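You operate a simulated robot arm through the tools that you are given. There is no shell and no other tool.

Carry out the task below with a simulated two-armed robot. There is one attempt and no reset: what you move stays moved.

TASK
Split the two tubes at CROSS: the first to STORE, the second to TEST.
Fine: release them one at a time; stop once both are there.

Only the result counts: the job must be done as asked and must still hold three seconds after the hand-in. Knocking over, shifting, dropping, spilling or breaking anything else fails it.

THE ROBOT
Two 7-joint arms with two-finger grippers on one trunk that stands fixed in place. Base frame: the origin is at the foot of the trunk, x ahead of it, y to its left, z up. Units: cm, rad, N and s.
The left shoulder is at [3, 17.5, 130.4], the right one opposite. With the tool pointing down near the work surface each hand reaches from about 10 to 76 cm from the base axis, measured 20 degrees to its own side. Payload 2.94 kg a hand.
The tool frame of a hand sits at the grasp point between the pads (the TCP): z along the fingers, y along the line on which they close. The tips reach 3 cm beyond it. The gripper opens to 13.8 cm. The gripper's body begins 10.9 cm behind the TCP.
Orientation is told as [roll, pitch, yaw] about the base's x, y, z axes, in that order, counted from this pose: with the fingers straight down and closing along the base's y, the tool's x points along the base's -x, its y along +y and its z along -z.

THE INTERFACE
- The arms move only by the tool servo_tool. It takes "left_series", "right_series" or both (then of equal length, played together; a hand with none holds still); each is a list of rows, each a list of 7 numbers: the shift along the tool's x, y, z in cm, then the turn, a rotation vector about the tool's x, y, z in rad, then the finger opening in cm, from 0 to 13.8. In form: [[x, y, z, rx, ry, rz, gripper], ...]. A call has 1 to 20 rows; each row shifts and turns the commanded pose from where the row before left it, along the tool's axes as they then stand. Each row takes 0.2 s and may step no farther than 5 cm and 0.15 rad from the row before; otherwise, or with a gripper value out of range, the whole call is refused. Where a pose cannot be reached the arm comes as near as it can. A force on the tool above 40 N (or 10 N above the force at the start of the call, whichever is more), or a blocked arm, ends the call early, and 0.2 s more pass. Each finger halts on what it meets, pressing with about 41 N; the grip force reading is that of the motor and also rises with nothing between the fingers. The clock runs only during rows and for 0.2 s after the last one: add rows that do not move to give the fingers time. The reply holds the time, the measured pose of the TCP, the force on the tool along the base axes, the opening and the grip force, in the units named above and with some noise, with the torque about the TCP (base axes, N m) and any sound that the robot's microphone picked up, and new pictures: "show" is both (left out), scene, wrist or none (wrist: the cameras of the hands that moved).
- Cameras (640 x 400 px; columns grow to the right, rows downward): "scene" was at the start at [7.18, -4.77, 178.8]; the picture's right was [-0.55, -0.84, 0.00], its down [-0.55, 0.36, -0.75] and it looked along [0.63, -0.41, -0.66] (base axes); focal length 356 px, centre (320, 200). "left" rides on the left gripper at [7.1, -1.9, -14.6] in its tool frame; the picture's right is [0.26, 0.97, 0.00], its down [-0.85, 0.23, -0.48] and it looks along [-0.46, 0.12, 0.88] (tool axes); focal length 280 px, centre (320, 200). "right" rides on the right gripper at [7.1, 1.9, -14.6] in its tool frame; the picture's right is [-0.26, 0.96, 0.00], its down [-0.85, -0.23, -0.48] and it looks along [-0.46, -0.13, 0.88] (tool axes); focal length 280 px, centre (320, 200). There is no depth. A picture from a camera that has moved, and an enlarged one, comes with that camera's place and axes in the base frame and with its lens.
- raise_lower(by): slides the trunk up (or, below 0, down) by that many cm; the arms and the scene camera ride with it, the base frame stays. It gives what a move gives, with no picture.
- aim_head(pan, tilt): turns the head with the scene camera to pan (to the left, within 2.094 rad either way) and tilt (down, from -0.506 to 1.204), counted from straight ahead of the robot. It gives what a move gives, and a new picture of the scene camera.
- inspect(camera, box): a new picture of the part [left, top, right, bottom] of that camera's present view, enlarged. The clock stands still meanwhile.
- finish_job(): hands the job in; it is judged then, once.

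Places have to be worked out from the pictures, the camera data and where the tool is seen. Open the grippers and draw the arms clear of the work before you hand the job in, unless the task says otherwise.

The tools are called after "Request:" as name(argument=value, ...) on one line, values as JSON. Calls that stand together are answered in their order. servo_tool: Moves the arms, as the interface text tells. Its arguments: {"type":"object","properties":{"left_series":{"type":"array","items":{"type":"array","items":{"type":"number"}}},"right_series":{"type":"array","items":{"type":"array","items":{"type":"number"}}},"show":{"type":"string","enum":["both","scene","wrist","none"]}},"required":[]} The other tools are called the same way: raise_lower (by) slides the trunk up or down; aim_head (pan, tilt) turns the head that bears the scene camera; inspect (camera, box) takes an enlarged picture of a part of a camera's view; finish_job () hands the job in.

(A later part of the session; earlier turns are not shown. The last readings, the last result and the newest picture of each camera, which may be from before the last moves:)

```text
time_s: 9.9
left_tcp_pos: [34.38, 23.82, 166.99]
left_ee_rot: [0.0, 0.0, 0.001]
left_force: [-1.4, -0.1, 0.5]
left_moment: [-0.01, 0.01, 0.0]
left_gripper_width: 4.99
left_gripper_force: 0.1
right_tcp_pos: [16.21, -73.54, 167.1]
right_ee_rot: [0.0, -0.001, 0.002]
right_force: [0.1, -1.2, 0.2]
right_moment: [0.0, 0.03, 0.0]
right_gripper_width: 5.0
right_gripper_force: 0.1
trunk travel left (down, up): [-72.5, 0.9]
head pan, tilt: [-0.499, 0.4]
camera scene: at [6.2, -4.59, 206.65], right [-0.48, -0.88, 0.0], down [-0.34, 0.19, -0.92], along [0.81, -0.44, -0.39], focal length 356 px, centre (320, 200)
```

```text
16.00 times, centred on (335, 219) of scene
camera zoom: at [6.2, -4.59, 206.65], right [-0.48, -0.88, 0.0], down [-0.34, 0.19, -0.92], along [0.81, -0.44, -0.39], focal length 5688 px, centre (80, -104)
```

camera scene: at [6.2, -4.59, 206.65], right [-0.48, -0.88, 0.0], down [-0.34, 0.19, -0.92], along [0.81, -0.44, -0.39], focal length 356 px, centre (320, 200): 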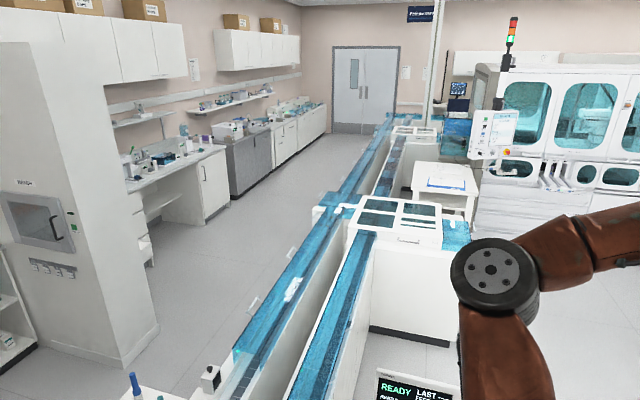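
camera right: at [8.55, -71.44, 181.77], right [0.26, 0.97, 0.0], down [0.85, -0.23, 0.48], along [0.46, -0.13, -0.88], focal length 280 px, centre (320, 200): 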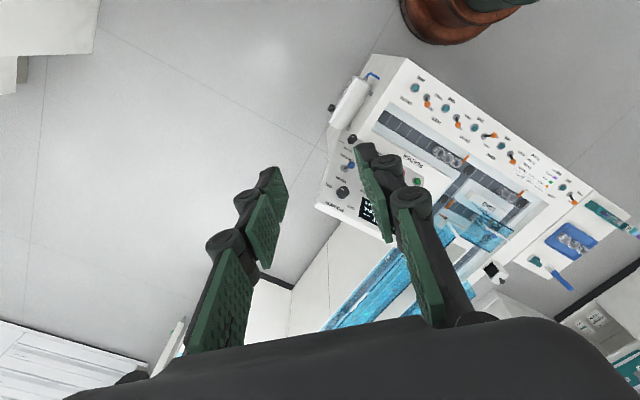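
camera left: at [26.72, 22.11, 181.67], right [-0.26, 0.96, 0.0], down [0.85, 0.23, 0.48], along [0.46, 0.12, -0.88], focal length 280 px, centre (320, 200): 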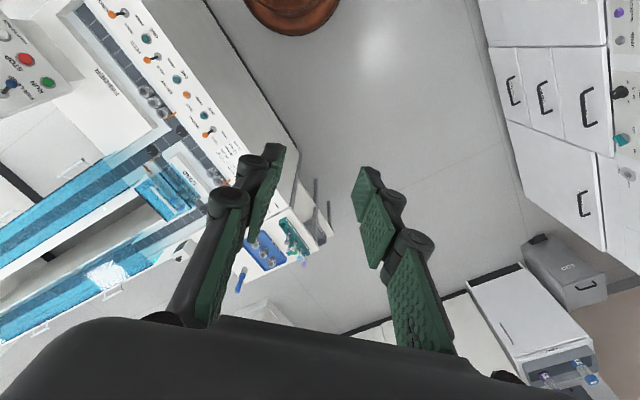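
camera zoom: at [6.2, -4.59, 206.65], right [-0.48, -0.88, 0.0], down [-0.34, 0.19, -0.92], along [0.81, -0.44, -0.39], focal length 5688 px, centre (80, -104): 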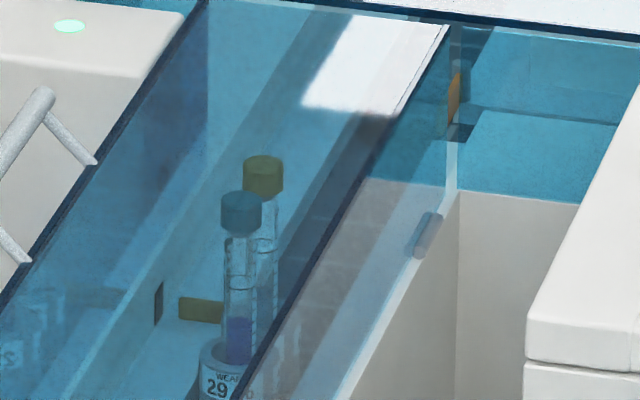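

The geometry at CROSS is clear: two tubes behind a stop, moving outward. Now I study the home bay in detail for controls and any other pucks.

Request:
aim_head(pan=-0.6, tilt=0.9)

Request:
inspect(camera="scene", box=[180, 150, 320, 260])

Request:
inspect(camera="scene", box=[140, 220, 300, 320])

Request:
inspect(camera="scene", box=[250, 220, 420, 326])

Request:
inspect(camera="scene", box=[320, 130, 440, 260])

Request:
inspect(camera="right", box=[310, 40, 450, 130])

Request:
inspect(camera="right", box=[390, 60, 530, 150])

Request:
inspect(camera="right", box=[420, 130, 560, 280])

Request:
inspect(camera="left", box=[0, 0, 260, 300])

```text
time_s: 10.9
left_tcp_pos: [34.46, 23.81, 166.95]
left_ee_rot: [0.001, 0.0, 0.003]
left_force: [-0.5, 0.3, -0.2]
left_moment: [-0.04, 0.0, 0.03]
left_gripper_width: 4.98
left_gripper_force: 0.0
right_tcp_pos: [16.21, -73.49, 167.03]
right_ee_rot: [0.001, -0.001, 0.002]
right_force: [0.5, -0.2, -0.4]
right_moment: [0.01, 0.0, -0.02]
right_gripper_width: 5.01
right_gripper_force: 0.1
trunk travel left (down, up): [-72.5, 0.9]
head pan, tilt: [-0.6, 0.901]
camera scene: at [4.27, -4.41, 202.36], right [-0.56, -0.83, 0.0], down [-0.65, 0.44, -0.62], along [0.51, -0.35, -0.78], focal length 356 px, centre (320, 200)
```

scene: 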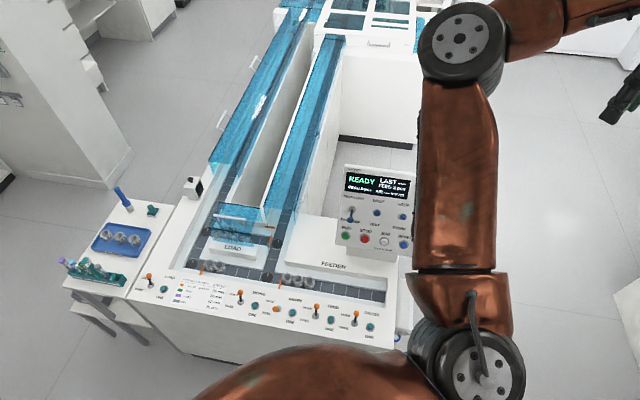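

```text
3.64 times, centred on (250, 205) of scene
camera zoom: at [4.27, -4.41, 202.36], right [-0.56, -0.83, 0.0], down [-0.65, 0.44, -0.62], along [0.51, -0.35, -0.78], focal length 1293 px, centre (574, 182)
```

zoom: 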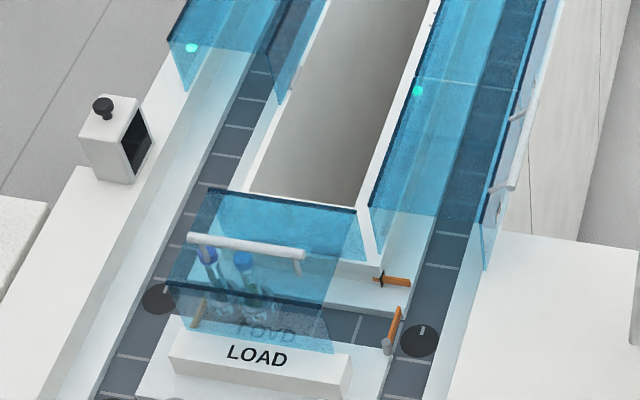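

```text
4.00 times, centred on (220, 270) of scene
camera zoom: at [4.27, -4.41, 202.36], right [-0.56, -0.83, 0.0], down [-0.65, 0.44, -0.62], along [0.51, -0.35, -0.78], focal length 1422 px, centre (720, -80)
```

zoom: 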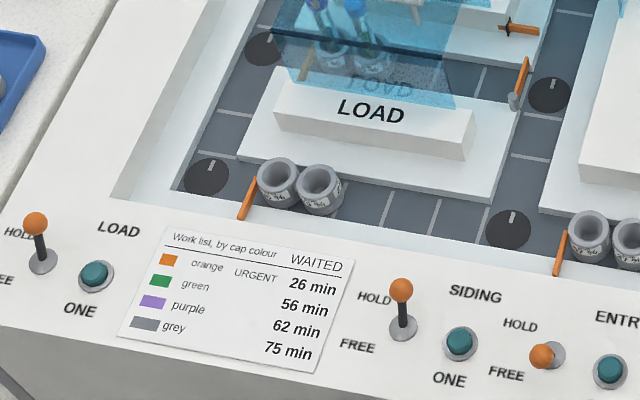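

```text
3.76 times, centred on (335, 273) of scene
camera zoom: at [4.27, -4.41, 202.36], right [-0.56, -0.83, 0.0], down [-0.65, 0.44, -0.62], along [0.51, -0.35, -0.78], focal length 1338 px, centre (264, -75)
```

zoom: 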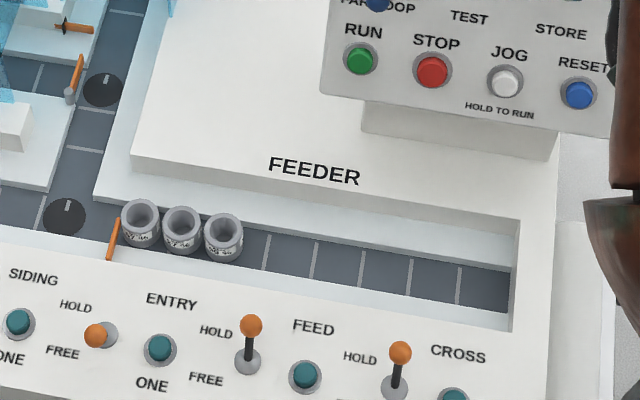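

```text
3.08 times, centred on (380, 195) of scene
camera zoom: at [4.27, -4.41, 202.36], right [-0.56, -0.83, 0.0], down [-0.65, 0.44, -0.62], along [0.51, -0.35, -0.78], focal length 1094 px, centre (135, 215)
```

zoom: 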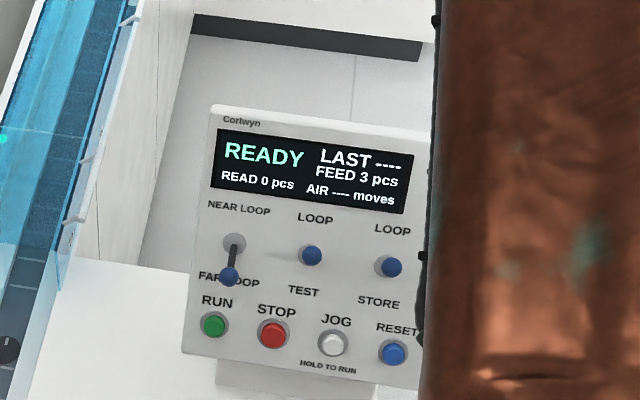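

```text
4.44 times, centred on (380, 85) of right
camera zoom: at [9.14, -71.53, 181.68], right [0.26, 0.97, 0.0], down [0.85, -0.23, 0.48], along [0.46, -0.12, -0.88], focal length 1246 px, centre (53, 711)
```

zoom: 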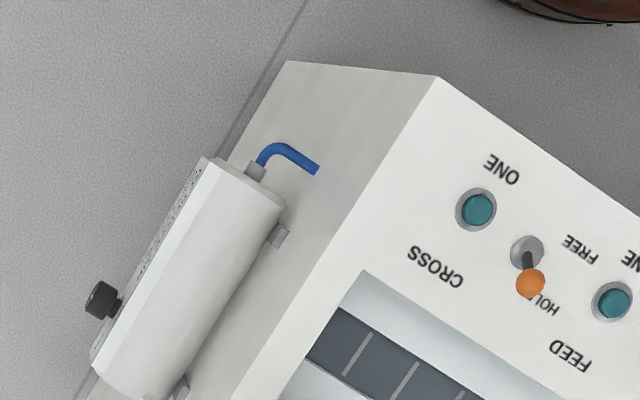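

```text
4.44 times, centred on (460, 105) of right
camera zoom: at [9.14, -71.53, 181.68], right [0.26, 0.97, 0.0], down [0.85, -0.23, 0.48], along [0.46, -0.12, -0.88], focal length 1246 px, centre (-302, 622)
```

zoom: 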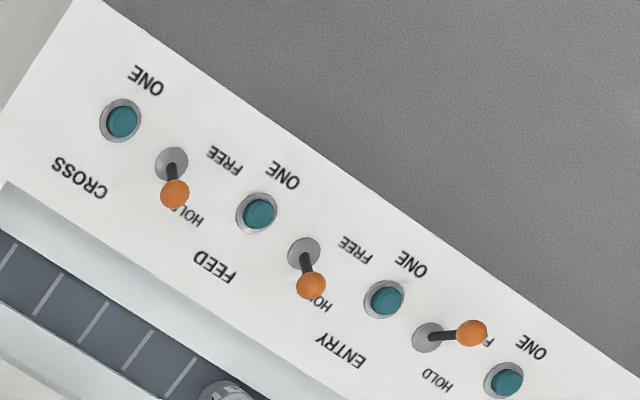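

```text
2.67 times, centred on (490, 205) of right
camera zoom: at [9.14, -71.53, 181.68], right [0.26, 0.97, 0.0], down [0.85, -0.23, 0.48], along [0.46, -0.12, -0.88], focal length 748 px, centre (-133, 187)
```

zoom: 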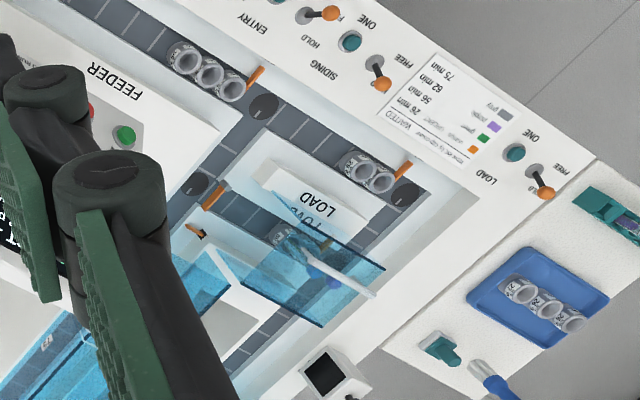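

```text
1.33 times, centred on (130, 150) of left
camera zoom: at [27.27, 21.92, 181.61], right [-0.26, 0.96, 0.0], down [0.85, 0.23, 0.48], along [0.46, 0.12, -0.88], focal length 374 px, centre (573, 267)
```

zoom: 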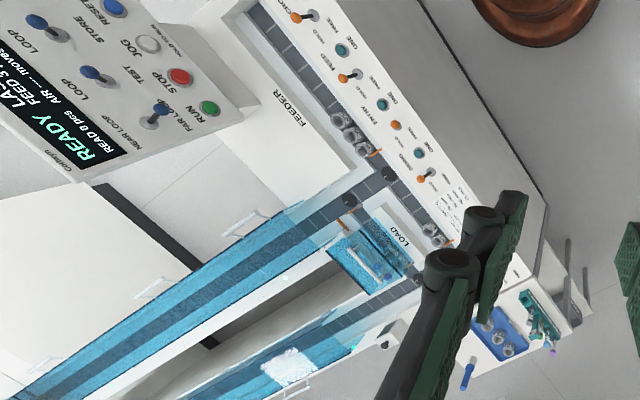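

Triangulating from two cameras: RUN ≈ (55,-50,96.5), STOP ≈ (50.6,-55,96), TEST knob ≈ (50.5,-59,109), STORE knob ≈ (44.6,-64.7,109), NEAR/FAR knob ≈ (55,-51.5,105), CROSS-ONE ≈ (29,-42.7,80). I turn the right tool in free air so it faces the panel, with fingers closed.

Request:
servo_tool(right_series=[[0, 0, 0, 0, 0, 0.15, 0], [0, 0, 0, 0, 0, 0.15, 0], [0, 0, 0, 0, 0, 0.15, 0], [0, 0, 0, 0, 0, 0.15, 0], [0, 0, 0, 0, 0, 0.15, 0], [0, 0, 0, 0, -0.15, 0, 0], [0, 0, 0, 0, -0.15, 0, 0], [0, 0, 0, 0, -0.15, 0, 0], [0, 0, 0, 0, -0.15, 0, 0], [0, 0, 0, 0, -0.15, 0, 0], [0, 0, 0, 0, -0.15, 0, 0], [0, 0, 0, 0, 0, 0, 0], [0, 0, 0, 0, 0, 0, 0]])

```text
time_s: 13.7
left_tcp_pos: [34.46, 23.91, 166.94]
left_ee_rot: [0.0, 0.001, 0.001]
left_force: [-0.1, -0.8, 0.1]
left_moment: [0.03, 0.03, 0.06]
left_gripper_width: 4.99
left_gripper_force: 0.0
right_tcp_pos: [16.36, -73.46, 167.16]
right_ee_rot: [-0.002, -0.9, -0.748]
right_force: [-0.7, 0.3, 0.4]
right_moment: [-0.04, 0.0, 0.03]
right_gripper_width: 0.01
right_gripper_force: 28.3
trunk travel left (down, up): [-72.5, 0.9]
head pan, tilt: [-0.6, 0.901]
camera scene: at [4.29, -4.39, 202.36], right [-0.56, -0.83, 0.0], down [-0.65, 0.44, -0.62], along [0.51, -0.35, -0.78], focal length 356 px, centre (320, 200)
camera right: at [6.08, -61.16, 170.61], right [0.78, 0.6, 0.2], down [-0.04, -0.27, 0.96], along [0.63, -0.75, -0.19], focal length 280 px, centre (320, 200)
```

scene: 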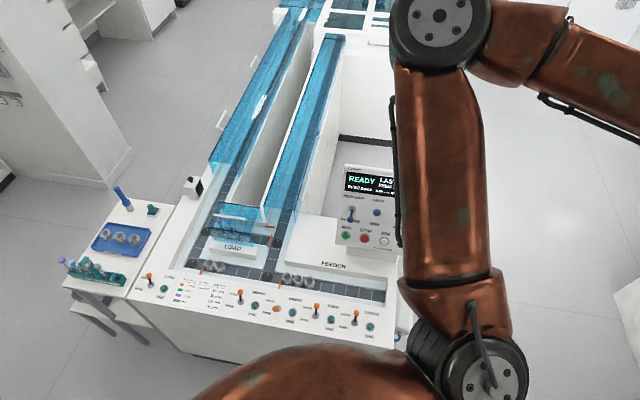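
right: 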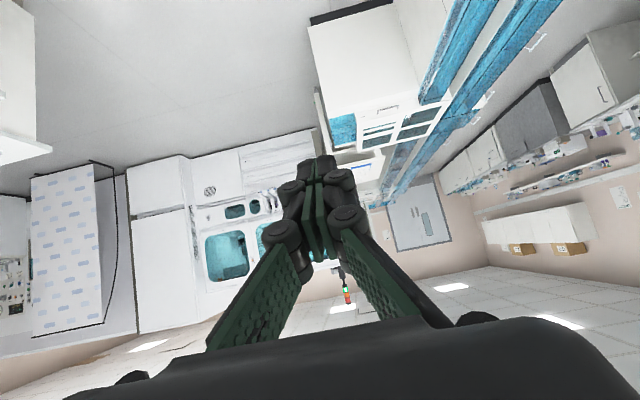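

Now the right wrist camera (upside down) sees the far track from another spot; I'll zoom there for the STORE/TEST branches.

Request:
inspect(camera="right", box=[300, 80, 460, 180])

Request:
inspect(camera="right", box=[320, 100, 400, 150])

Request:
inspect(camera="right", box=[340, 140, 420, 190])

```text
4.00 times, centred on (380, 130) of right
camera zoom: at [6.08, -61.16, 170.61], right [0.78, 0.6, 0.2], down [-0.04, -0.27, 0.96], along [0.63, -0.75, -0.19], focal length 1122 px, centre (80, 480)
```

zoom: 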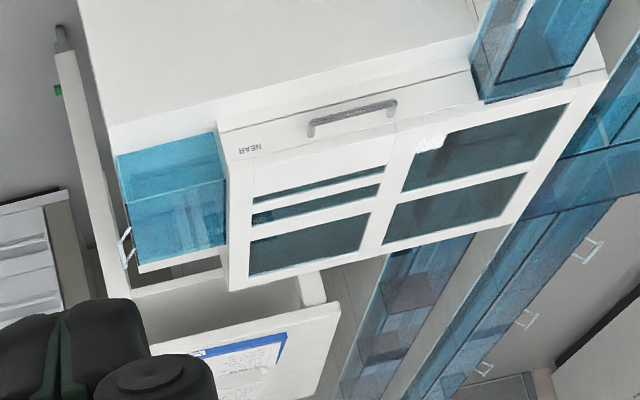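

```text
8.00 times, centred on (360, 125) of right
camera zoom: at [6.08, -61.16, 170.61], right [0.78, 0.6, 0.2], down [-0.04, -0.27, 0.96], along [0.63, -0.75, -0.19], focal length 2243 px, centre (0, 800)
```

zoom: 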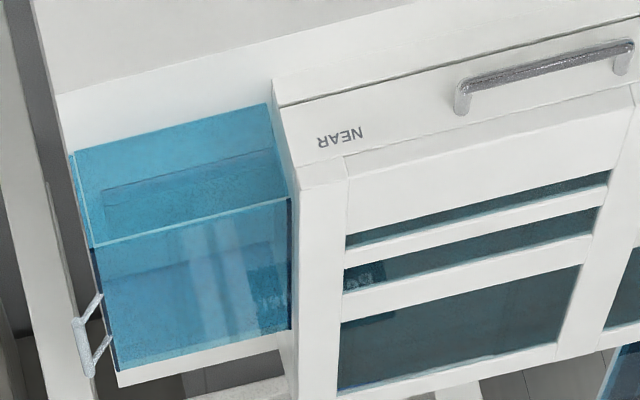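

```text
8.00 times, centred on (380, 165) of right
camera zoom: at [6.08, -61.16, 170.61], right [0.78, 0.6, 0.2], down [-0.04, -0.27, 0.96], along [0.63, -0.75, -0.19], focal length 2243 px, centre (-160, 480)
```

zoom: 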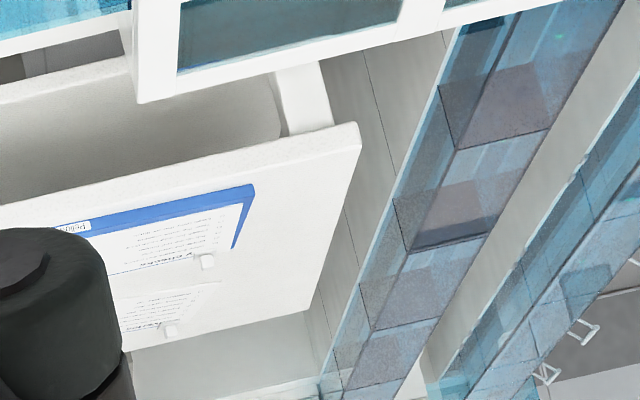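

I move the right hand down to a standoff in front of the panel, about 15 cm clear of the STORE lever, to refine positions.

Request:
servo_tool(right_series=[[2.85, 2.13, 2.3, 0, 0, 0, 0], [2.85, 2.13, 2.3, 0, 0, 0, 0], [2.85, 2.13, 2.3, 0, 0, 0, 0], [2.85, 2.13, 2.3, 0, 0, 0, 0], [2.85, 2.13, 2.3, 0, 0, 0, 0], [2.85, 2.13, 2.3, 0, 0, 0, 0], [2.85, 2.13, 2.3, 0, 0, 0, 0], [2.85, 2.13, 2.3, 0, 0, 0, 0], [2.85, 2.13, 2.3, 0, 0, 0, 0], [2.85, 2.13, 2.3, 0, 0, 0, 0], [2.85, 2.13, 2.3, 0, 0, 0, 0], [2.85, 2.13, 2.3, 0, 0, 0, 0], [0, 0, 0, 0, 0, 0, 0]])

```text
time_s: 16.5
left_tcp_pos: [34.41, 23.81, 166.97]
left_ee_rot: [0.0, 0.0, 0.001]
left_force: [0.6, -0.2, 0.0]
left_moment: [0.02, 0.01, -0.01]
left_gripper_width: 5.02
left_gripper_force: 0.1
right_tcp_pos: [28.56, -68.14, 152.12]
right_ee_rot: [0.001, -0.898, -0.749]
right_force: [0.0, 0.2, -1.2]
right_moment: [-0.03, 0.0, 0.02]
right_gripper_width: 0.0
right_gripper_force: 27.9
right hand out of reach, approached as far as the arm can: row 3, 4, 5, 6, 7, 8, 9, 10, 11, 12
trunk travel left (down, up): [-72.5, 0.9]
head pan, tilt: [-0.6, 0.901]
camera scene: at [4.23, -4.38, 202.36], right [-0.56, -0.83, 0.0], down [-0.65, 0.44, -0.62], along [0.51, -0.35, -0.78], focal length 356 px, centre (320, 200)
camera right: at [18.27, -55.89, 155.79], right [0.78, 0.6, 0.21], down [-0.04, -0.27, 0.96], along [0.63, -0.75, -0.19], focal length 280 px, centre (320, 200)
```

scene: 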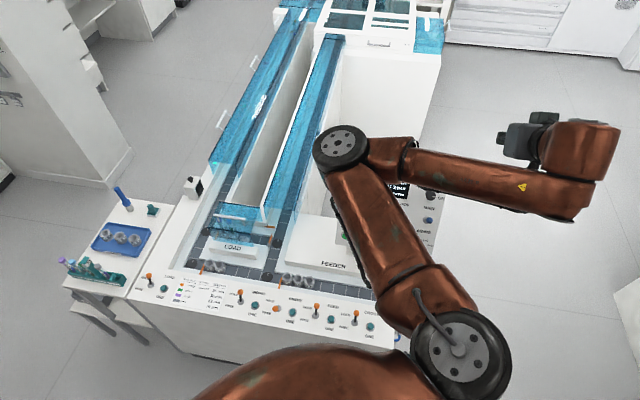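
right: 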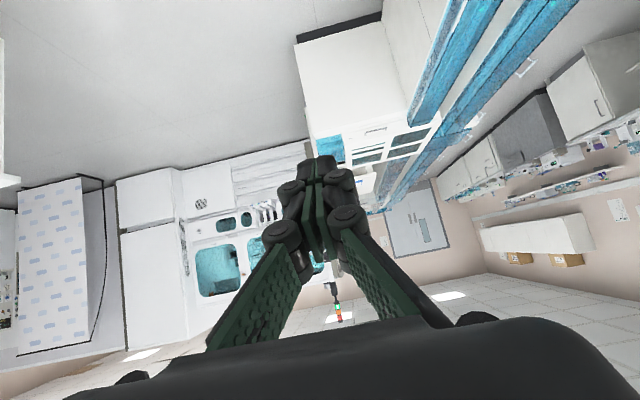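

The arm hit a joint limit in this configuration. I'll undo the pitch turn here and see where the command resumes.

Request:
servo_tool(right_series=[[0, 0, 0, 0, 0.15, 0, 0], [0, 0, 0, 0, 0.15, 0, 0], [0, 0, 0, 0, 0.15, 0, 0], [0, 0, 0, 0, 0.15, 0, 0], [0, 0, 0, 0, 0.15, 0, 0], [0, 0, 0, 0, 0.15, 0, 0], [0, 0, 0, 0, 0, 0, 0]], show="scene")

```text
time_s: 18.1
left_tcp_pos: [34.32, 23.8, 166.97]
left_ee_rot: [-0.002, 0.002, 0.003]
left_force: [-0.3, -0.3, -0.3]
left_moment: [-0.02, -0.02, 0.01]
left_gripper_width: 4.99
left_gripper_force: 0.3
right_tcp_pos: [28.57, -68.0, 152.34]
right_ee_rot: [0.0, -0.001, -0.749]
right_force: [0.2, 0.0, 0.1]
right_moment: [-0.02, 0.01, 0.0]
right_gripper_width: 0.0
right_gripper_force: 28.1
trunk travel left (down, up): [-72.5, 0.9]
head pan, tilt: [-0.6, 0.901]
camera scene: at [4.23, -4.34, 202.36], right [-0.56, -0.83, 0.0], down [-0.65, 0.44, -0.62], along [0.51, -0.35, -0.78], focal length 356 px, centre (320, 200)
```

scene: 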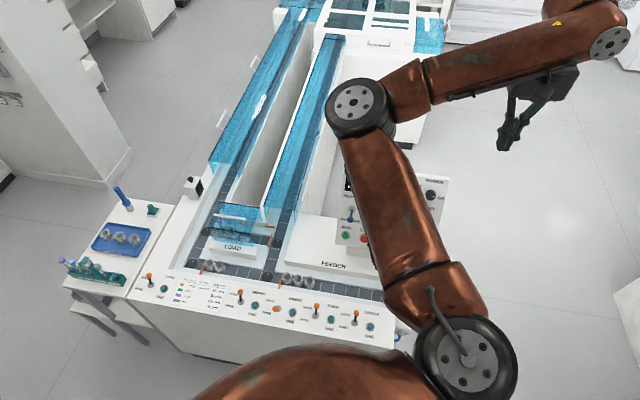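

The command resumes from the actual pose, good. I'll approach with the tool vertical instead and tilt only as far as needed.

Request:
servo_tool(right_series=[[0, 1.71, 3.41, 0, 0, 0, 0], [0, 1.71, 3.41, 0, 0, 0, 0], [0, 1.71, 3.41, 0, 0, 0, 0], [0, 1.71, 3.41, 0, 0, 0, 0], [0, 1.71, 3.41, 0, 0, 0, 0], [0, 1.71, 3.41, 0, 0, 0, 0], [0, 1.71, 3.41, 0, 0, 0, 0], [0, 1.71, 3.41, 0, 0, 0, 0], [0, 0, 0, 0, 0, 0, 0]])

```text
time_s: 20.1
left_tcp_pos: [34.39, 23.73, 167.1]
left_ee_rot: [0.0, -0.001, 0.002]
left_force: [-1.5, -0.6, -0.5]
left_moment: [0.01, -0.01, -0.01]
left_gripper_width: 5.01
left_gripper_force: 0.0
right_tcp_pos: [37.76, -58.05, 124.91]
right_ee_rot: [-0.001, 0.001, -0.749]
right_force: [0.4, -0.2, 0.5]
right_moment: [-0.01, -0.01, 0.01]
right_gripper_width: 0.01
right_gripper_force: 28.7
trunk travel left (down, up): [-72.5, 0.9]
head pan, tilt: [-0.6, 0.901]
camera scene: at [4.24, -4.41, 202.36], right [-0.56, -0.83, 0.0], down [-0.65, 0.44, -0.62], along [0.51, -0.35, -0.78], focal length 356 px, centre (320, 200)
camera right: at [33.87, -51.78, 139.5], right [0.85, 0.53, 0.0], down [0.46, -0.75, 0.48], along [0.25, -0.4, -0.88], focal length 280 px, centre (320, 200)
```

scene: 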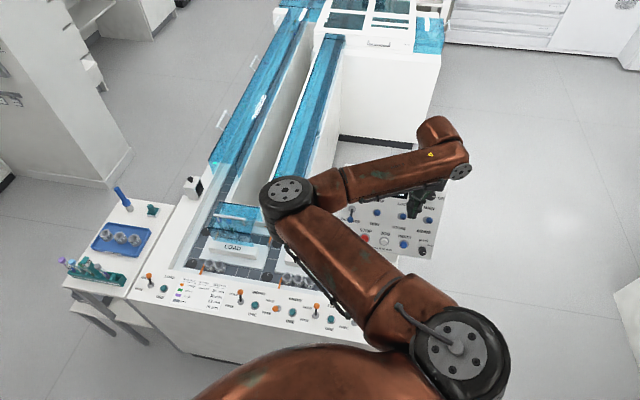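
right: 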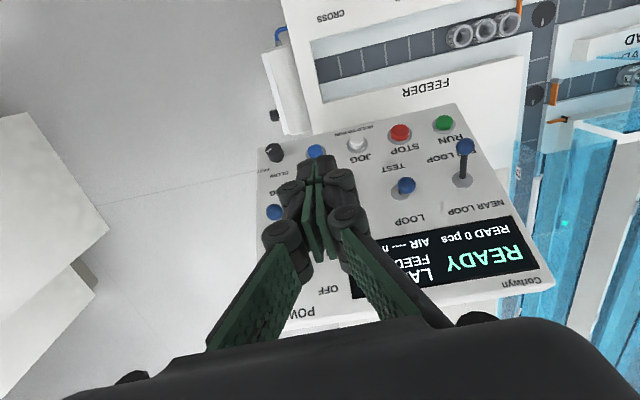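

The measured picture confirms my positions (TEST knob, RUN, STOP agree within 0.5 cm). I move the closed fingertips to just above the STORE knob.

Request:
servo_tool(right_series=[[-2.38, -0.05, 2.6, 0, 0, 0, 0], [-2.38, -0.05, 2.6, 0, 0, 0, 0], [-2.38, -0.05, 2.6, 0, 0, 0, 0], [-2.38, -0.05, 2.6, 0, 0, 0, 0], [0, 0, 0, 0, 0, 0, 0]])

Request:
inspect(camera="right", box=[240, 100, 400, 220])

Request:
inspect(camera="scene", box=[340, 160, 460, 260])

```text
time_s: 21.3
left_tcp_pos: [34.33, 23.93, 167.06]
left_ee_rot: [-0.001, 0.0, 0.002]
left_force: [-0.2, -0.3, -0.7]
left_moment: [0.0, -0.03, 0.01]
left_gripper_width: 5.03
left_gripper_force: 0.1
right_tcp_pos: [44.86, -64.6, 114.61]
right_ee_rot: [-0.001, -0.001, -0.75]
right_force: [0.0, 0.0, 0.1]
right_moment: [-0.04, -0.04, -0.01]
right_gripper_width: 0.0
right_gripper_force: 28.6
trunk travel left (down, up): [-72.5, 0.9]
head pan, tilt: [-0.6, 0.901]
camera scene: at [4.22, -4.35, 202.36], right [-0.56, -0.83, 0.0], down [-0.65, 0.44, -0.62], along [0.51, -0.35, -0.78], focal length 356 px, centre (320, 200)
camera right: at [40.96, -58.38, 129.26], right [0.85, 0.53, 0.0], down [0.46, -0.75, 0.48], along [0.25, -0.41, -0.88], focal length 280 px, centre (320, 200)
```

scene: 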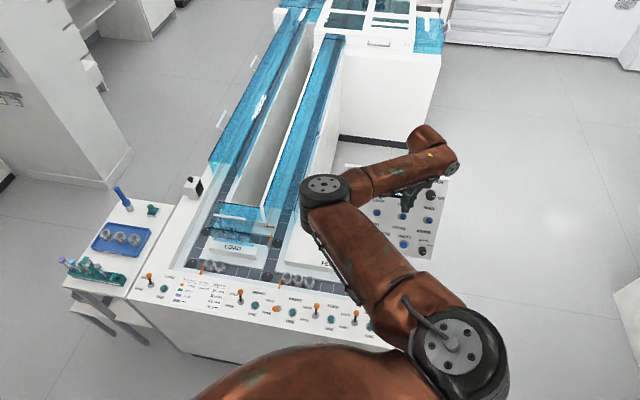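
right: 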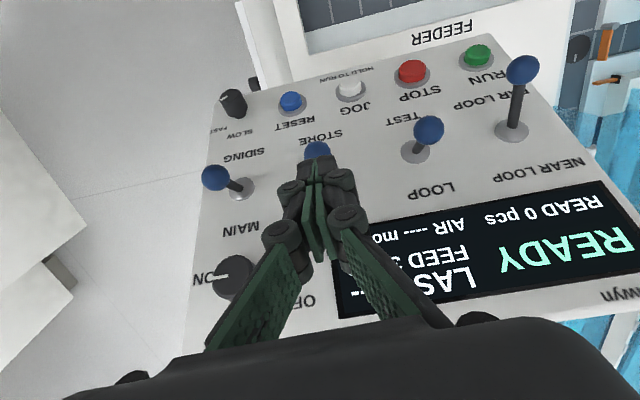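

```text
3.33 times, centred on (320, 160) of right
camera zoom: at [40.96, -58.38, 129.26], right [0.85, 0.53, 0.0], down [0.46, -0.75, 0.48], along [0.25, -0.41, -0.88], focal length 935 px, centre (320, 333)
```

zoom: 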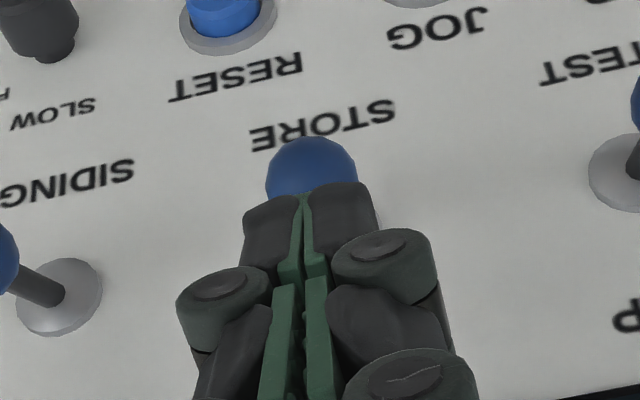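

```text
4.00 times, centred on (400, 210) of scene
camera zoom: at [4.22, -4.35, 202.36], right [-0.56, -0.83, 0.0], down [-0.65, 0.44, -0.62], along [0.51, -0.35, -0.78], focal length 1422 px, centre (0, 160)
```

zoom: 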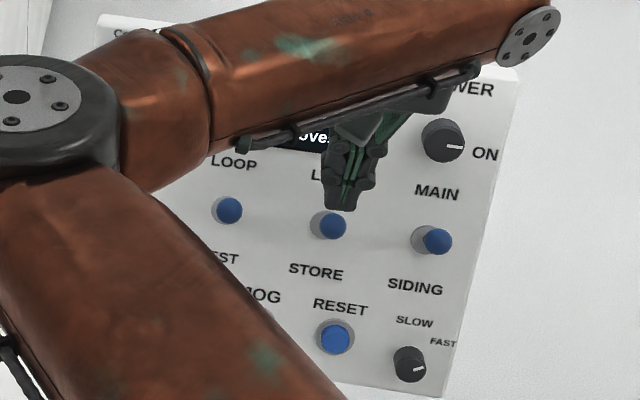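

The tip sits right over the STORE knob with about 1.7 cm to spare. I push down and slightly outward along the knob's arc to set LOOP → STORE.

Request:
servo_tool(right_series=[[0.1, 0, 0.9, 0, 0, 0, 0], [0.2, 0, 0.9, 0, 0, 0, 0], [0.4, 0, 0.9, 0, 0, 0, 0], [0.5, 0, 0.9, 0, 0, 0, 0], [0.5, 0, 0.9, 0, 0, 0, 0], [0.4, 0, 0.9, 0, 0, 0, 0]])

Request:
inspect(camera="right", box=[240, 100, 400, 220])

```text
time_s: 22.7
left_tcp_pos: [34.3, 23.84, 167.06]
left_ee_rot: [-0.001, -0.001, 0.002]
left_force: [0.3, -0.4, 0.5]
left_moment: [-0.01, 0.0, -0.01]
left_gripper_width: 4.99
left_gripper_force: 0.0
right_tcp_pos: [43.37, -63.3, 109.43]
right_ee_rot: [-0.002, -0.001, -0.748]
right_force: [0.2, 0.9, 0.8]
right_moment: [-0.01, -0.02, -0.02]
right_gripper_width: 0.03
right_gripper_force: 28.6
trunk travel left (down, up): [-72.5, 0.9]
head pan, tilt: [-0.6, 0.901]
camera scene: at [4.25, -4.33, 202.36], right [-0.56, -0.83, 0.0], down [-0.65, 0.44, -0.62], along [0.51, -0.35, -0.78], focal length 356 px, centre (320, 200)
camera right: at [39.45, -56.9, 123.96], right [0.85, 0.53, 0.0], down [0.47, -0.75, 0.48], along [0.25, -0.4, -0.88], focal length 280 px, centre (320, 200)
```

scene: 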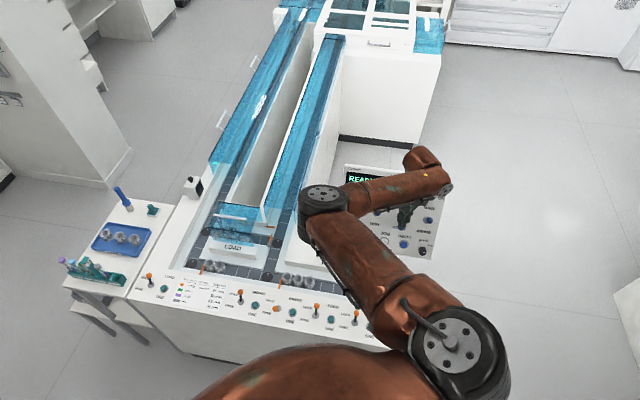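
right: 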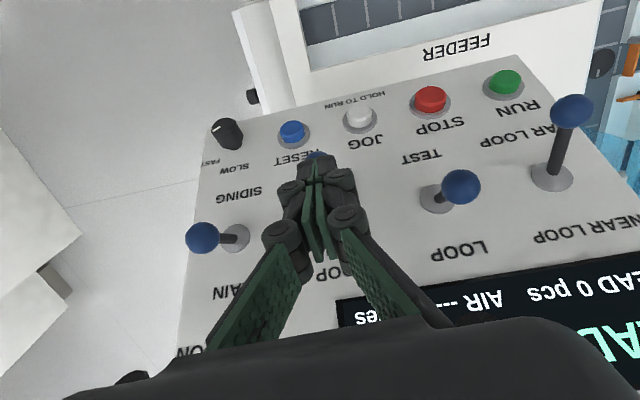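

```text
3.33 times, centred on (320, 160) of right
camera zoom: at [39.45, -56.9, 123.96], right [0.85, 0.53, 0.0], down [0.47, -0.75, 0.48], along [0.25, -0.4, -0.88], focal length 935 px, centre (320, 333)
```

zoom: 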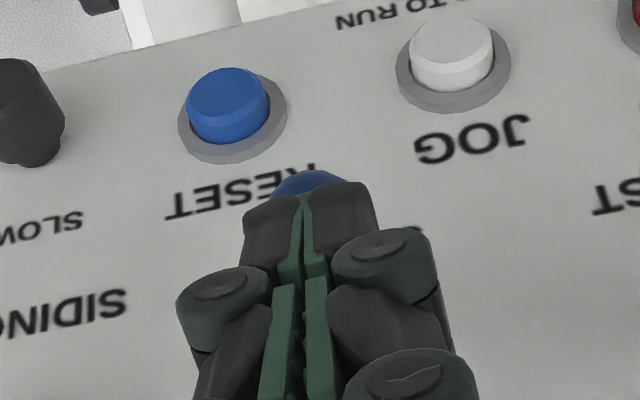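

Force is low, and the knob has gone down under the tip. I lift straight up and back to check.

Request:
servo_tool(right_series=[[0, 0, -2, 0, 0, 0, 0], [1, 0.5, -3.5, 0, 0, 0, 0], [2, 2, -3.5, 0, 0, 0, 0], [2, 2, -2, 0, 0, 0, 0], [2, 2, 0, 0, 0, 0, 0], [0, 0, 0, 0, 0, 0, 0]], show="wrist")

Request:
inspect(camera="scene", box=[340, 160, 460, 260])

Request:
inspect(camera="right", box=[200, 60, 600, 310])

```text
time_s: 24.1
left_tcp_pos: [34.42, 23.71, 167.02]
left_ee_rot: [-0.001, -0.001, 0.002]
left_force: [-0.3, 0.2, 0.4]
left_moment: [0.01, 0.0, -0.04]
left_gripper_width: 4.99
left_gripper_force: 0.0
right_tcp_pos: [42.51, -53.6, 120.32]
right_ee_rot: [0.001, 0.0, -0.75]
right_force: [0.4, 0.1, -0.4]
right_moment: [0.01, 0.02, -0.02]
right_gripper_width: 0.01
right_gripper_force: 28.4
trunk travel left (down, up): [-72.5, 0.9]
head pan, tilt: [-0.6, 0.901]
camera right: at [38.52, -47.23, 134.93], right [0.85, 0.53, 0.0], down [0.47, -0.75, 0.48], along [0.25, -0.4, -0.88], focal length 280 px, centre (320, 200)
```

right: 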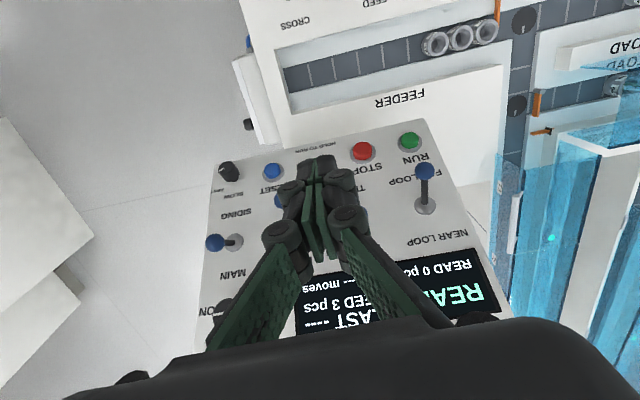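

```text
4.00 times, centred on (400, 210) of scene
camera zoom: at [4.31, -4.44, 202.35], right [-0.56, -0.83, 0.0], down [-0.65, 0.44, -0.62], along [0.51, -0.35, -0.78], focal length 1422 px, centre (0, 160)
```

zoom: 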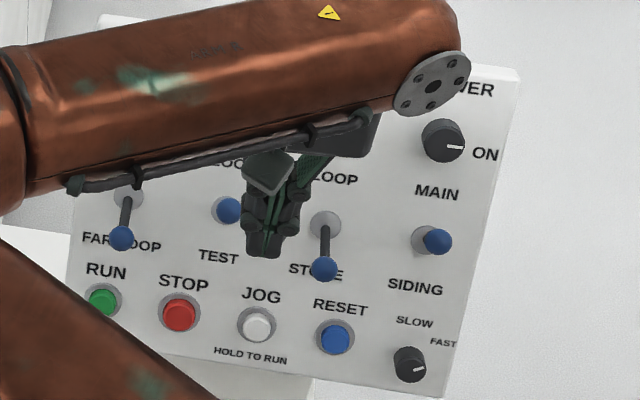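

```text
1.60 times, centred on (400, 185) of right
camera zoom: at [38.52, -47.23, 134.93], right [0.85, 0.53, 0.0], down [0.47, -0.75, 0.48], along [0.25, -0.4, -0.88], focal length 449 px, centre (192, 224)
```

zoom: 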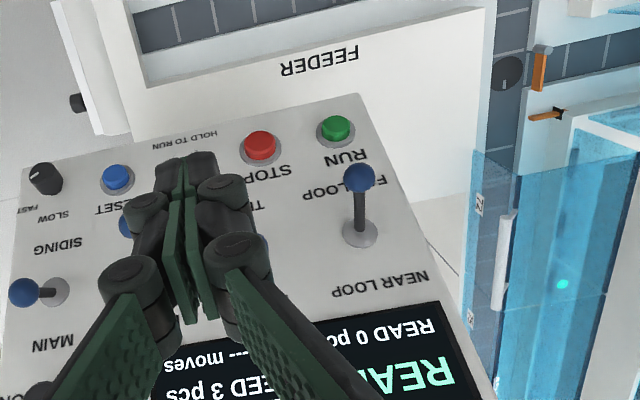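

STORE lever is now down at STORE. Next I tilt the tool slightly and bring the tip in front of RUN.

Request:
servo_tool(right_series=[[0, 0, 0, 0, -0.14, 0, 0], [0, 0, 0, 0, -0.13, 0, 0], [0, 0, 0, 0, -0.13, 0, 0], [1.01, 2.24, 3.84, 0, 0, 0, 0], [1.01, 2.24, 3.84, 0, 0, 0, 0], [1.01, 2.24, 3.84, 0, 0, 0, 0], [1.01, 2.24, 3.84, 0, 0, 0, 0], [1.01, 2.24, 3.84, 0, 0, 0, 0], [0, 0, 0, 0, 0, 0, 0]])

Request:
inspect(camera="right", box=[240, 60, 400, 180])

Request:
inspect(camera="scene", box=[320, 160, 440, 260])

```text
time_s: 26.1
left_tcp_pos: [34.32, 23.93, 167.02]
left_ee_rot: [-0.001, 0.0, 0.002]
left_force: [1.1, 0.3, 0.3]
left_moment: [0.03, -0.04, 0.01]
left_gripper_width: 5.01
left_gripper_force: 0.1
right_tcp_pos: [52.12, -47.25, 100.57]
right_ee_rot: [0.002, -0.4, -0.748]
right_force: [-0.1, -1.0, 0.5]
right_moment: [0.01, 0.0, 0.02]
right_gripper_width: 0.0
right_gripper_force: 28.7
trunk travel left (down, up): [-72.5, 0.9]
head pan, tilt: [-0.6, 0.901]
camera scene: at [4.21, -4.34, 202.36], right [-0.56, -0.83, 0.0], down [-0.65, 0.44, -0.62], along [0.51, -0.35, -0.78], focal length 356 px, centre (320, 200)
camera right: at [44.57, -37.61, 111.28], right [0.83, 0.54, 0.1], down [0.28, -0.57, 0.77], along [0.48, -0.61, -0.63], focal length 280 px, centre (320, 200)
```

scene: 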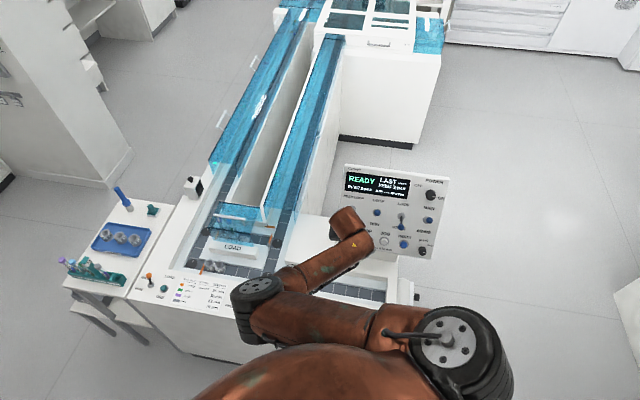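
right: 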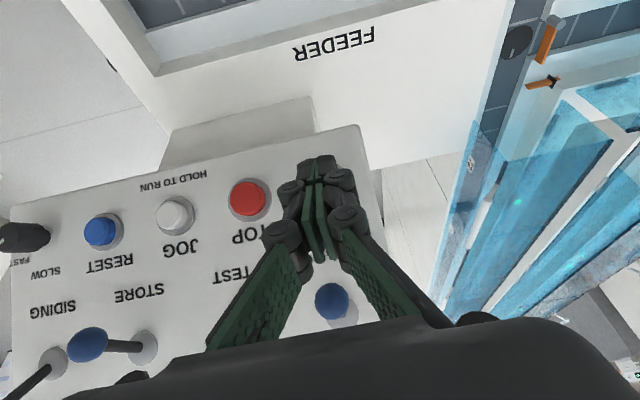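

```text
3.33 times, centred on (320, 120) of right
camera zoom: at [44.57, -37.61, 111.28], right [0.83, 0.54, 0.1], down [0.28, -0.57, 0.77], along [0.48, -0.61, -0.63], focal length 935 px, centre (320, 467)
```

zoom: 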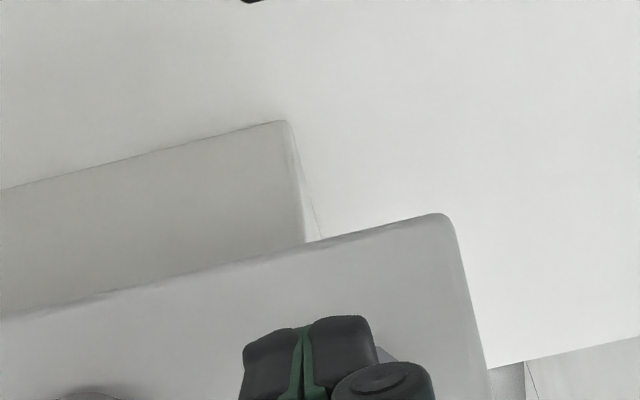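

```text
4.00 times, centred on (380, 210) of scene
camera zoom: at [4.21, -4.34, 202.36], right [-0.56, -0.83, 0.0], down [-0.65, 0.44, -0.62], along [0.51, -0.35, -0.78], focal length 1422 px, centre (80, 160)
```

zoom: 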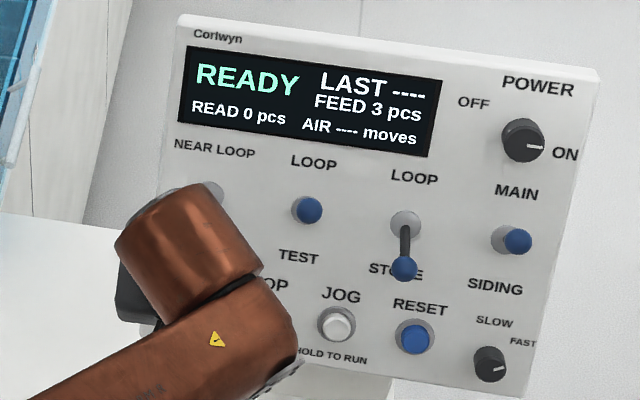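

The tip is about 3 cm off RUN. I press toward the panel in small steps and watch the force and the display.

Request:
servo_tool(right_series=[[-0.36, -0.01, 0.64, 0, 0, 0, 0], [-0.36, -0.01, 0.64, 0, 0, 0, 0], [-0.36, -0.01, 0.64, 0, 0, 0, 0], [-0.36, -0.01, 0.64, 0, 0, 0, 0]], show="scene")

Request:
inspect(camera="right", box=[200, 100, 400, 225])

Request:
inspect(camera="scene", box=[320, 160, 440, 260])

```text
time_s: 27.1
left_tcp_pos: [34.4, 23.72, 167.09]
left_ee_rot: [-0.001, -0.002, 0.004]
left_force: [0.4, 0.3, 0.5]
left_moment: [-0.02, 0.0, 0.0]
left_gripper_width: 4.99
left_gripper_force: 0.1
right_tcp_pos: [53.91, -49.22, 98.83]
right_ee_rot: [-0.001, -0.399, -0.748]
right_force: [0.3, 0.0, 0.6]
right_moment: [0.03, 0.0, 0.02]
right_gripper_width: 0.6
right_gripper_force: 28.1
trunk travel left (down, up): [-72.5, 0.9]
head pan, tilt: [-0.6, 0.901]
camera scene: at [4.28, -4.39, 202.36], right [-0.56, -0.83, 0.0], down [-0.65, 0.44, -0.62], along [0.51, -0.35, -0.78], focal length 356 px, centre (320, 200)
```

scene: 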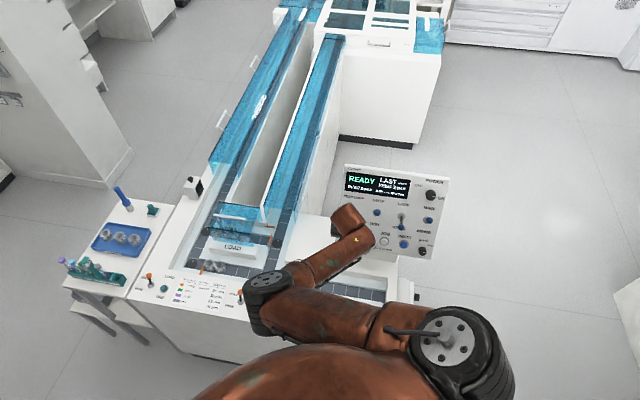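

```text
3.20 times, centred on (300, 162) of right
camera zoom: at [46.23, -39.35, 109.57], right [0.83, 0.54, 0.1], down [0.28, -0.57, 0.77], along [0.48, -0.61, -0.63], focal length 897 px, centre (384, 320)
```

zoom: 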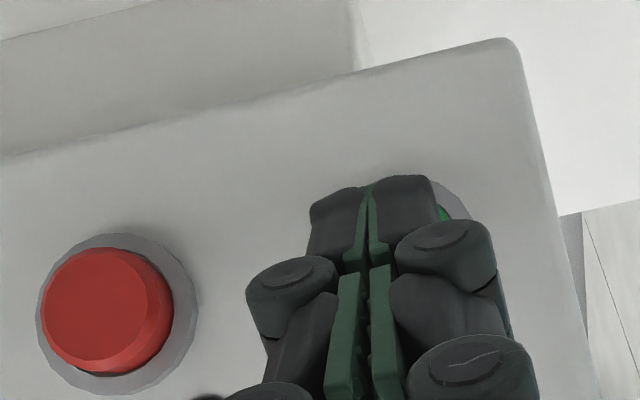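

```text
4.00 times, centred on (380, 210) of scene
camera zoom: at [4.28, -4.39, 202.36], right [-0.56, -0.83, 0.0], down [-0.65, 0.44, -0.62], along [0.51, -0.35, -0.78], focal length 1422 px, centre (80, 160)
```

zoom: 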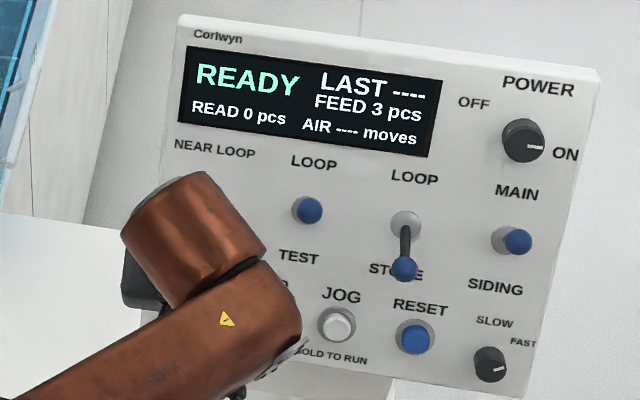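

Contact seems to have begun (the fingers were nudged 0.6 cm apart), but the display still says READY. I push a little further.

Request:
servo_tool(right_series=[[-0.25, 0, 0.25, 0, 0, 0, 0], [-0.25, 0, 0.25, 0, 0, 0, 0]], show="wrist")

Request:
inspect(camera="scene", box=[320, 160, 440, 260])

```text
time_s: 27.7
left_tcp_pos: [34.13, 24.08, 167.08]
left_ee_rot: [-0.003, -0.001, 0.002]
left_force: [0.8, 0.4, 0.9]
left_moment: [0.01, -0.03, 0.0]
left_gripper_width: 4.98
left_gripper_force: 0.0
right_tcp_pos: [54.16, -49.35, 98.59]
right_ee_rot: [0.0, -0.402, -0.746]
right_force: [-8.0, 5.4, 6.0]
right_moment: [0.03, 0.06, 0.0]
right_gripper_width: 0.62
right_gripper_force: 28.6
trunk travel left (down, up): [-72.5, 0.9]
head pan, tilt: [-0.6, 0.901]
heard: click
camera right: at [46.5, -39.59, 109.35], right [0.83, 0.54, 0.1], down [0.28, -0.57, 0.77], along [0.48, -0.61, -0.63], focal length 280 px, centre (320, 200)
```

right: 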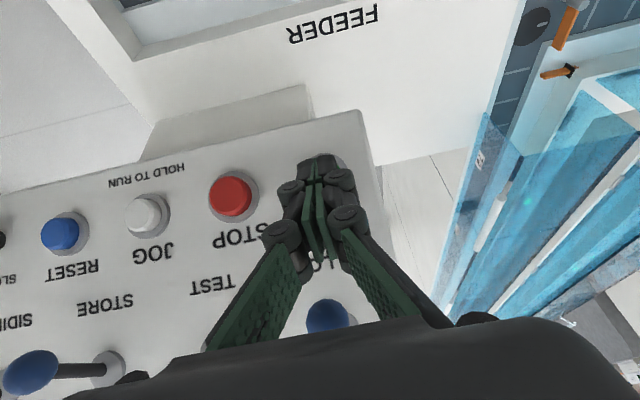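

```text
4.00 times, centred on (380, 210) of scene
camera zoom: at [4.0, -4.13, 202.37], right [-0.56, -0.83, 0.0], down [-0.65, 0.44, -0.62], along [0.51, -0.35, -0.78], focal length 1422 px, centre (80, 160)
```

zoom: 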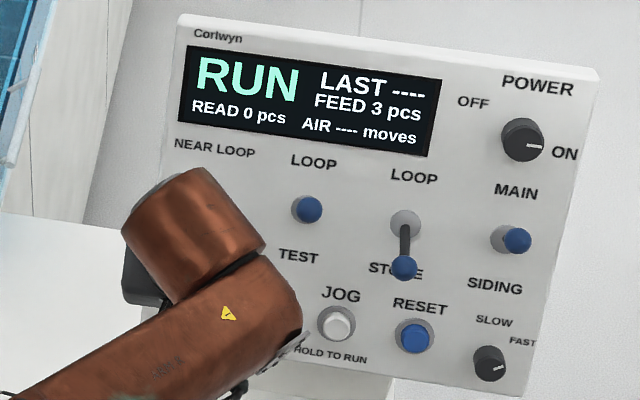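

Click heard, display shows RUN. I back off from the button along the panel normal and check the scene.

Request:
servo_tool(right_series=[[0.5, 0, -0.6, 0, 0, 0, 0], [1.6, 0, -1.9, 0, 0, 0, 0], [1.6, 0, -1.9, 0, 0, 0, 0], [1.6, 0, -1.9, 0, 0, 0, 0], [2, -1, -3, 0, 0.1, 0, 0], [1, -2, -3, 0, 0.15, 0, 0], [1, -2, -3, 0, 0.15, 0, 0]])

Request:
inspect(camera="scene", box=[180, 150, 340, 280])

Request:
inspect(camera="scene", box=[240, 0, 450, 131])

```text
time_s: 29.3
left_tcp_pos: [34.42, 23.69, 166.97]
left_ee_rot: [-0.001, -0.001, 0.001]
left_force: [0.2, 0.2, -0.5]
left_moment: [0.03, 0.0, 0.01]
left_gripper_width: 4.99
left_gripper_force: 0.0
right_tcp_pos: [40.79, -43.79, 109.83]
right_ee_rot: [0.0, 0.004, -0.748]
right_force: [-1.3, -0.6, -0.5]
right_moment: [0.0, 0.02, -0.01]
right_gripper_width: 0.0
right_gripper_force: 28.3
trunk travel left (down, up): [-72.5, 0.9]
head pan, tilt: [-0.6, 0.901]
camera scene: at [4.34, -4.57, 202.35], right [-0.56, -0.83, 0.0], down [-0.65, 0.44, -0.62], along [0.51, -0.35, -0.78], focal length 356 px, centre (320, 200)
camera right: at [36.97, -37.56, 124.41], right [0.85, 0.53, 0.0], down [0.47, -0.75, 0.47], along [0.25, -0.4, -0.88], focal length 280 px, centre (320, 200)
```

scene: 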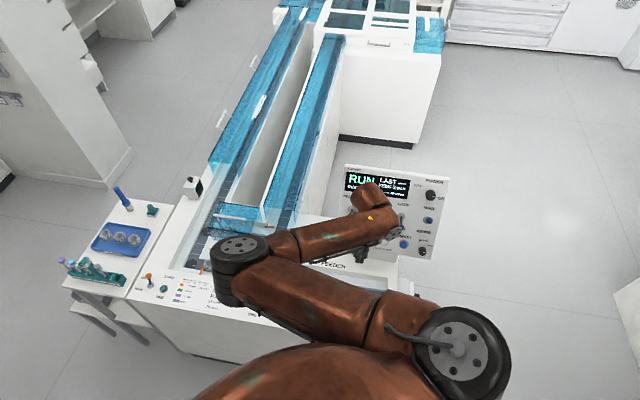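
right: 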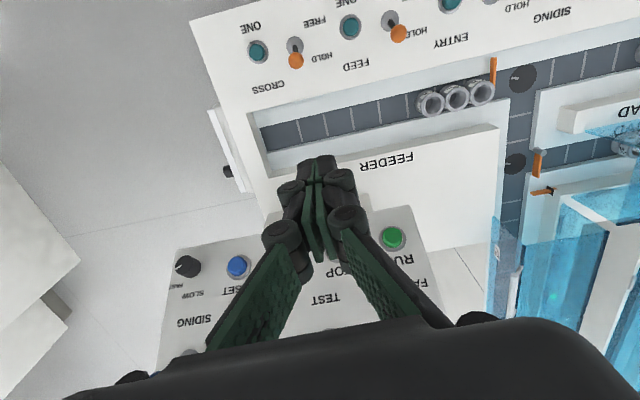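

```text
3.08 times, centred on (260, 215) of scene
camera zoom: at [4.34, -4.57, 202.35], right [-0.56, -0.83, 0.0], down [-0.65, 0.44, -0.62], along [0.51, -0.35, -0.78], focal length 1094 px, centre (505, 154)
```

zoom: 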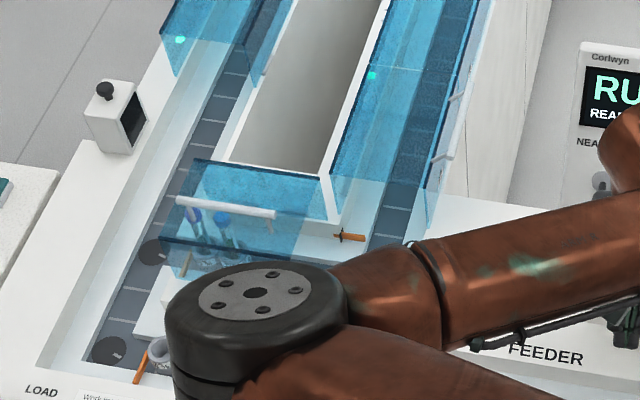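

```text
3.05 times, centred on (345, 66) of scene
camera zoom: at [4.34, -4.57, 202.35], right [-0.56, -0.83, 0.0], down [-0.65, 0.44, -0.62], along [0.51, -0.35, -0.78], focal length 1084 px, centre (244, 610)
```

zoom: 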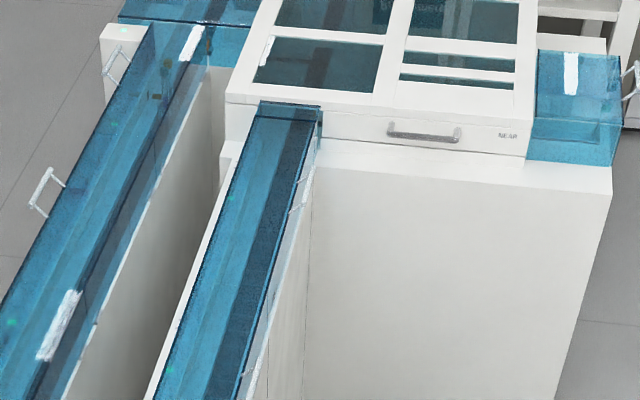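

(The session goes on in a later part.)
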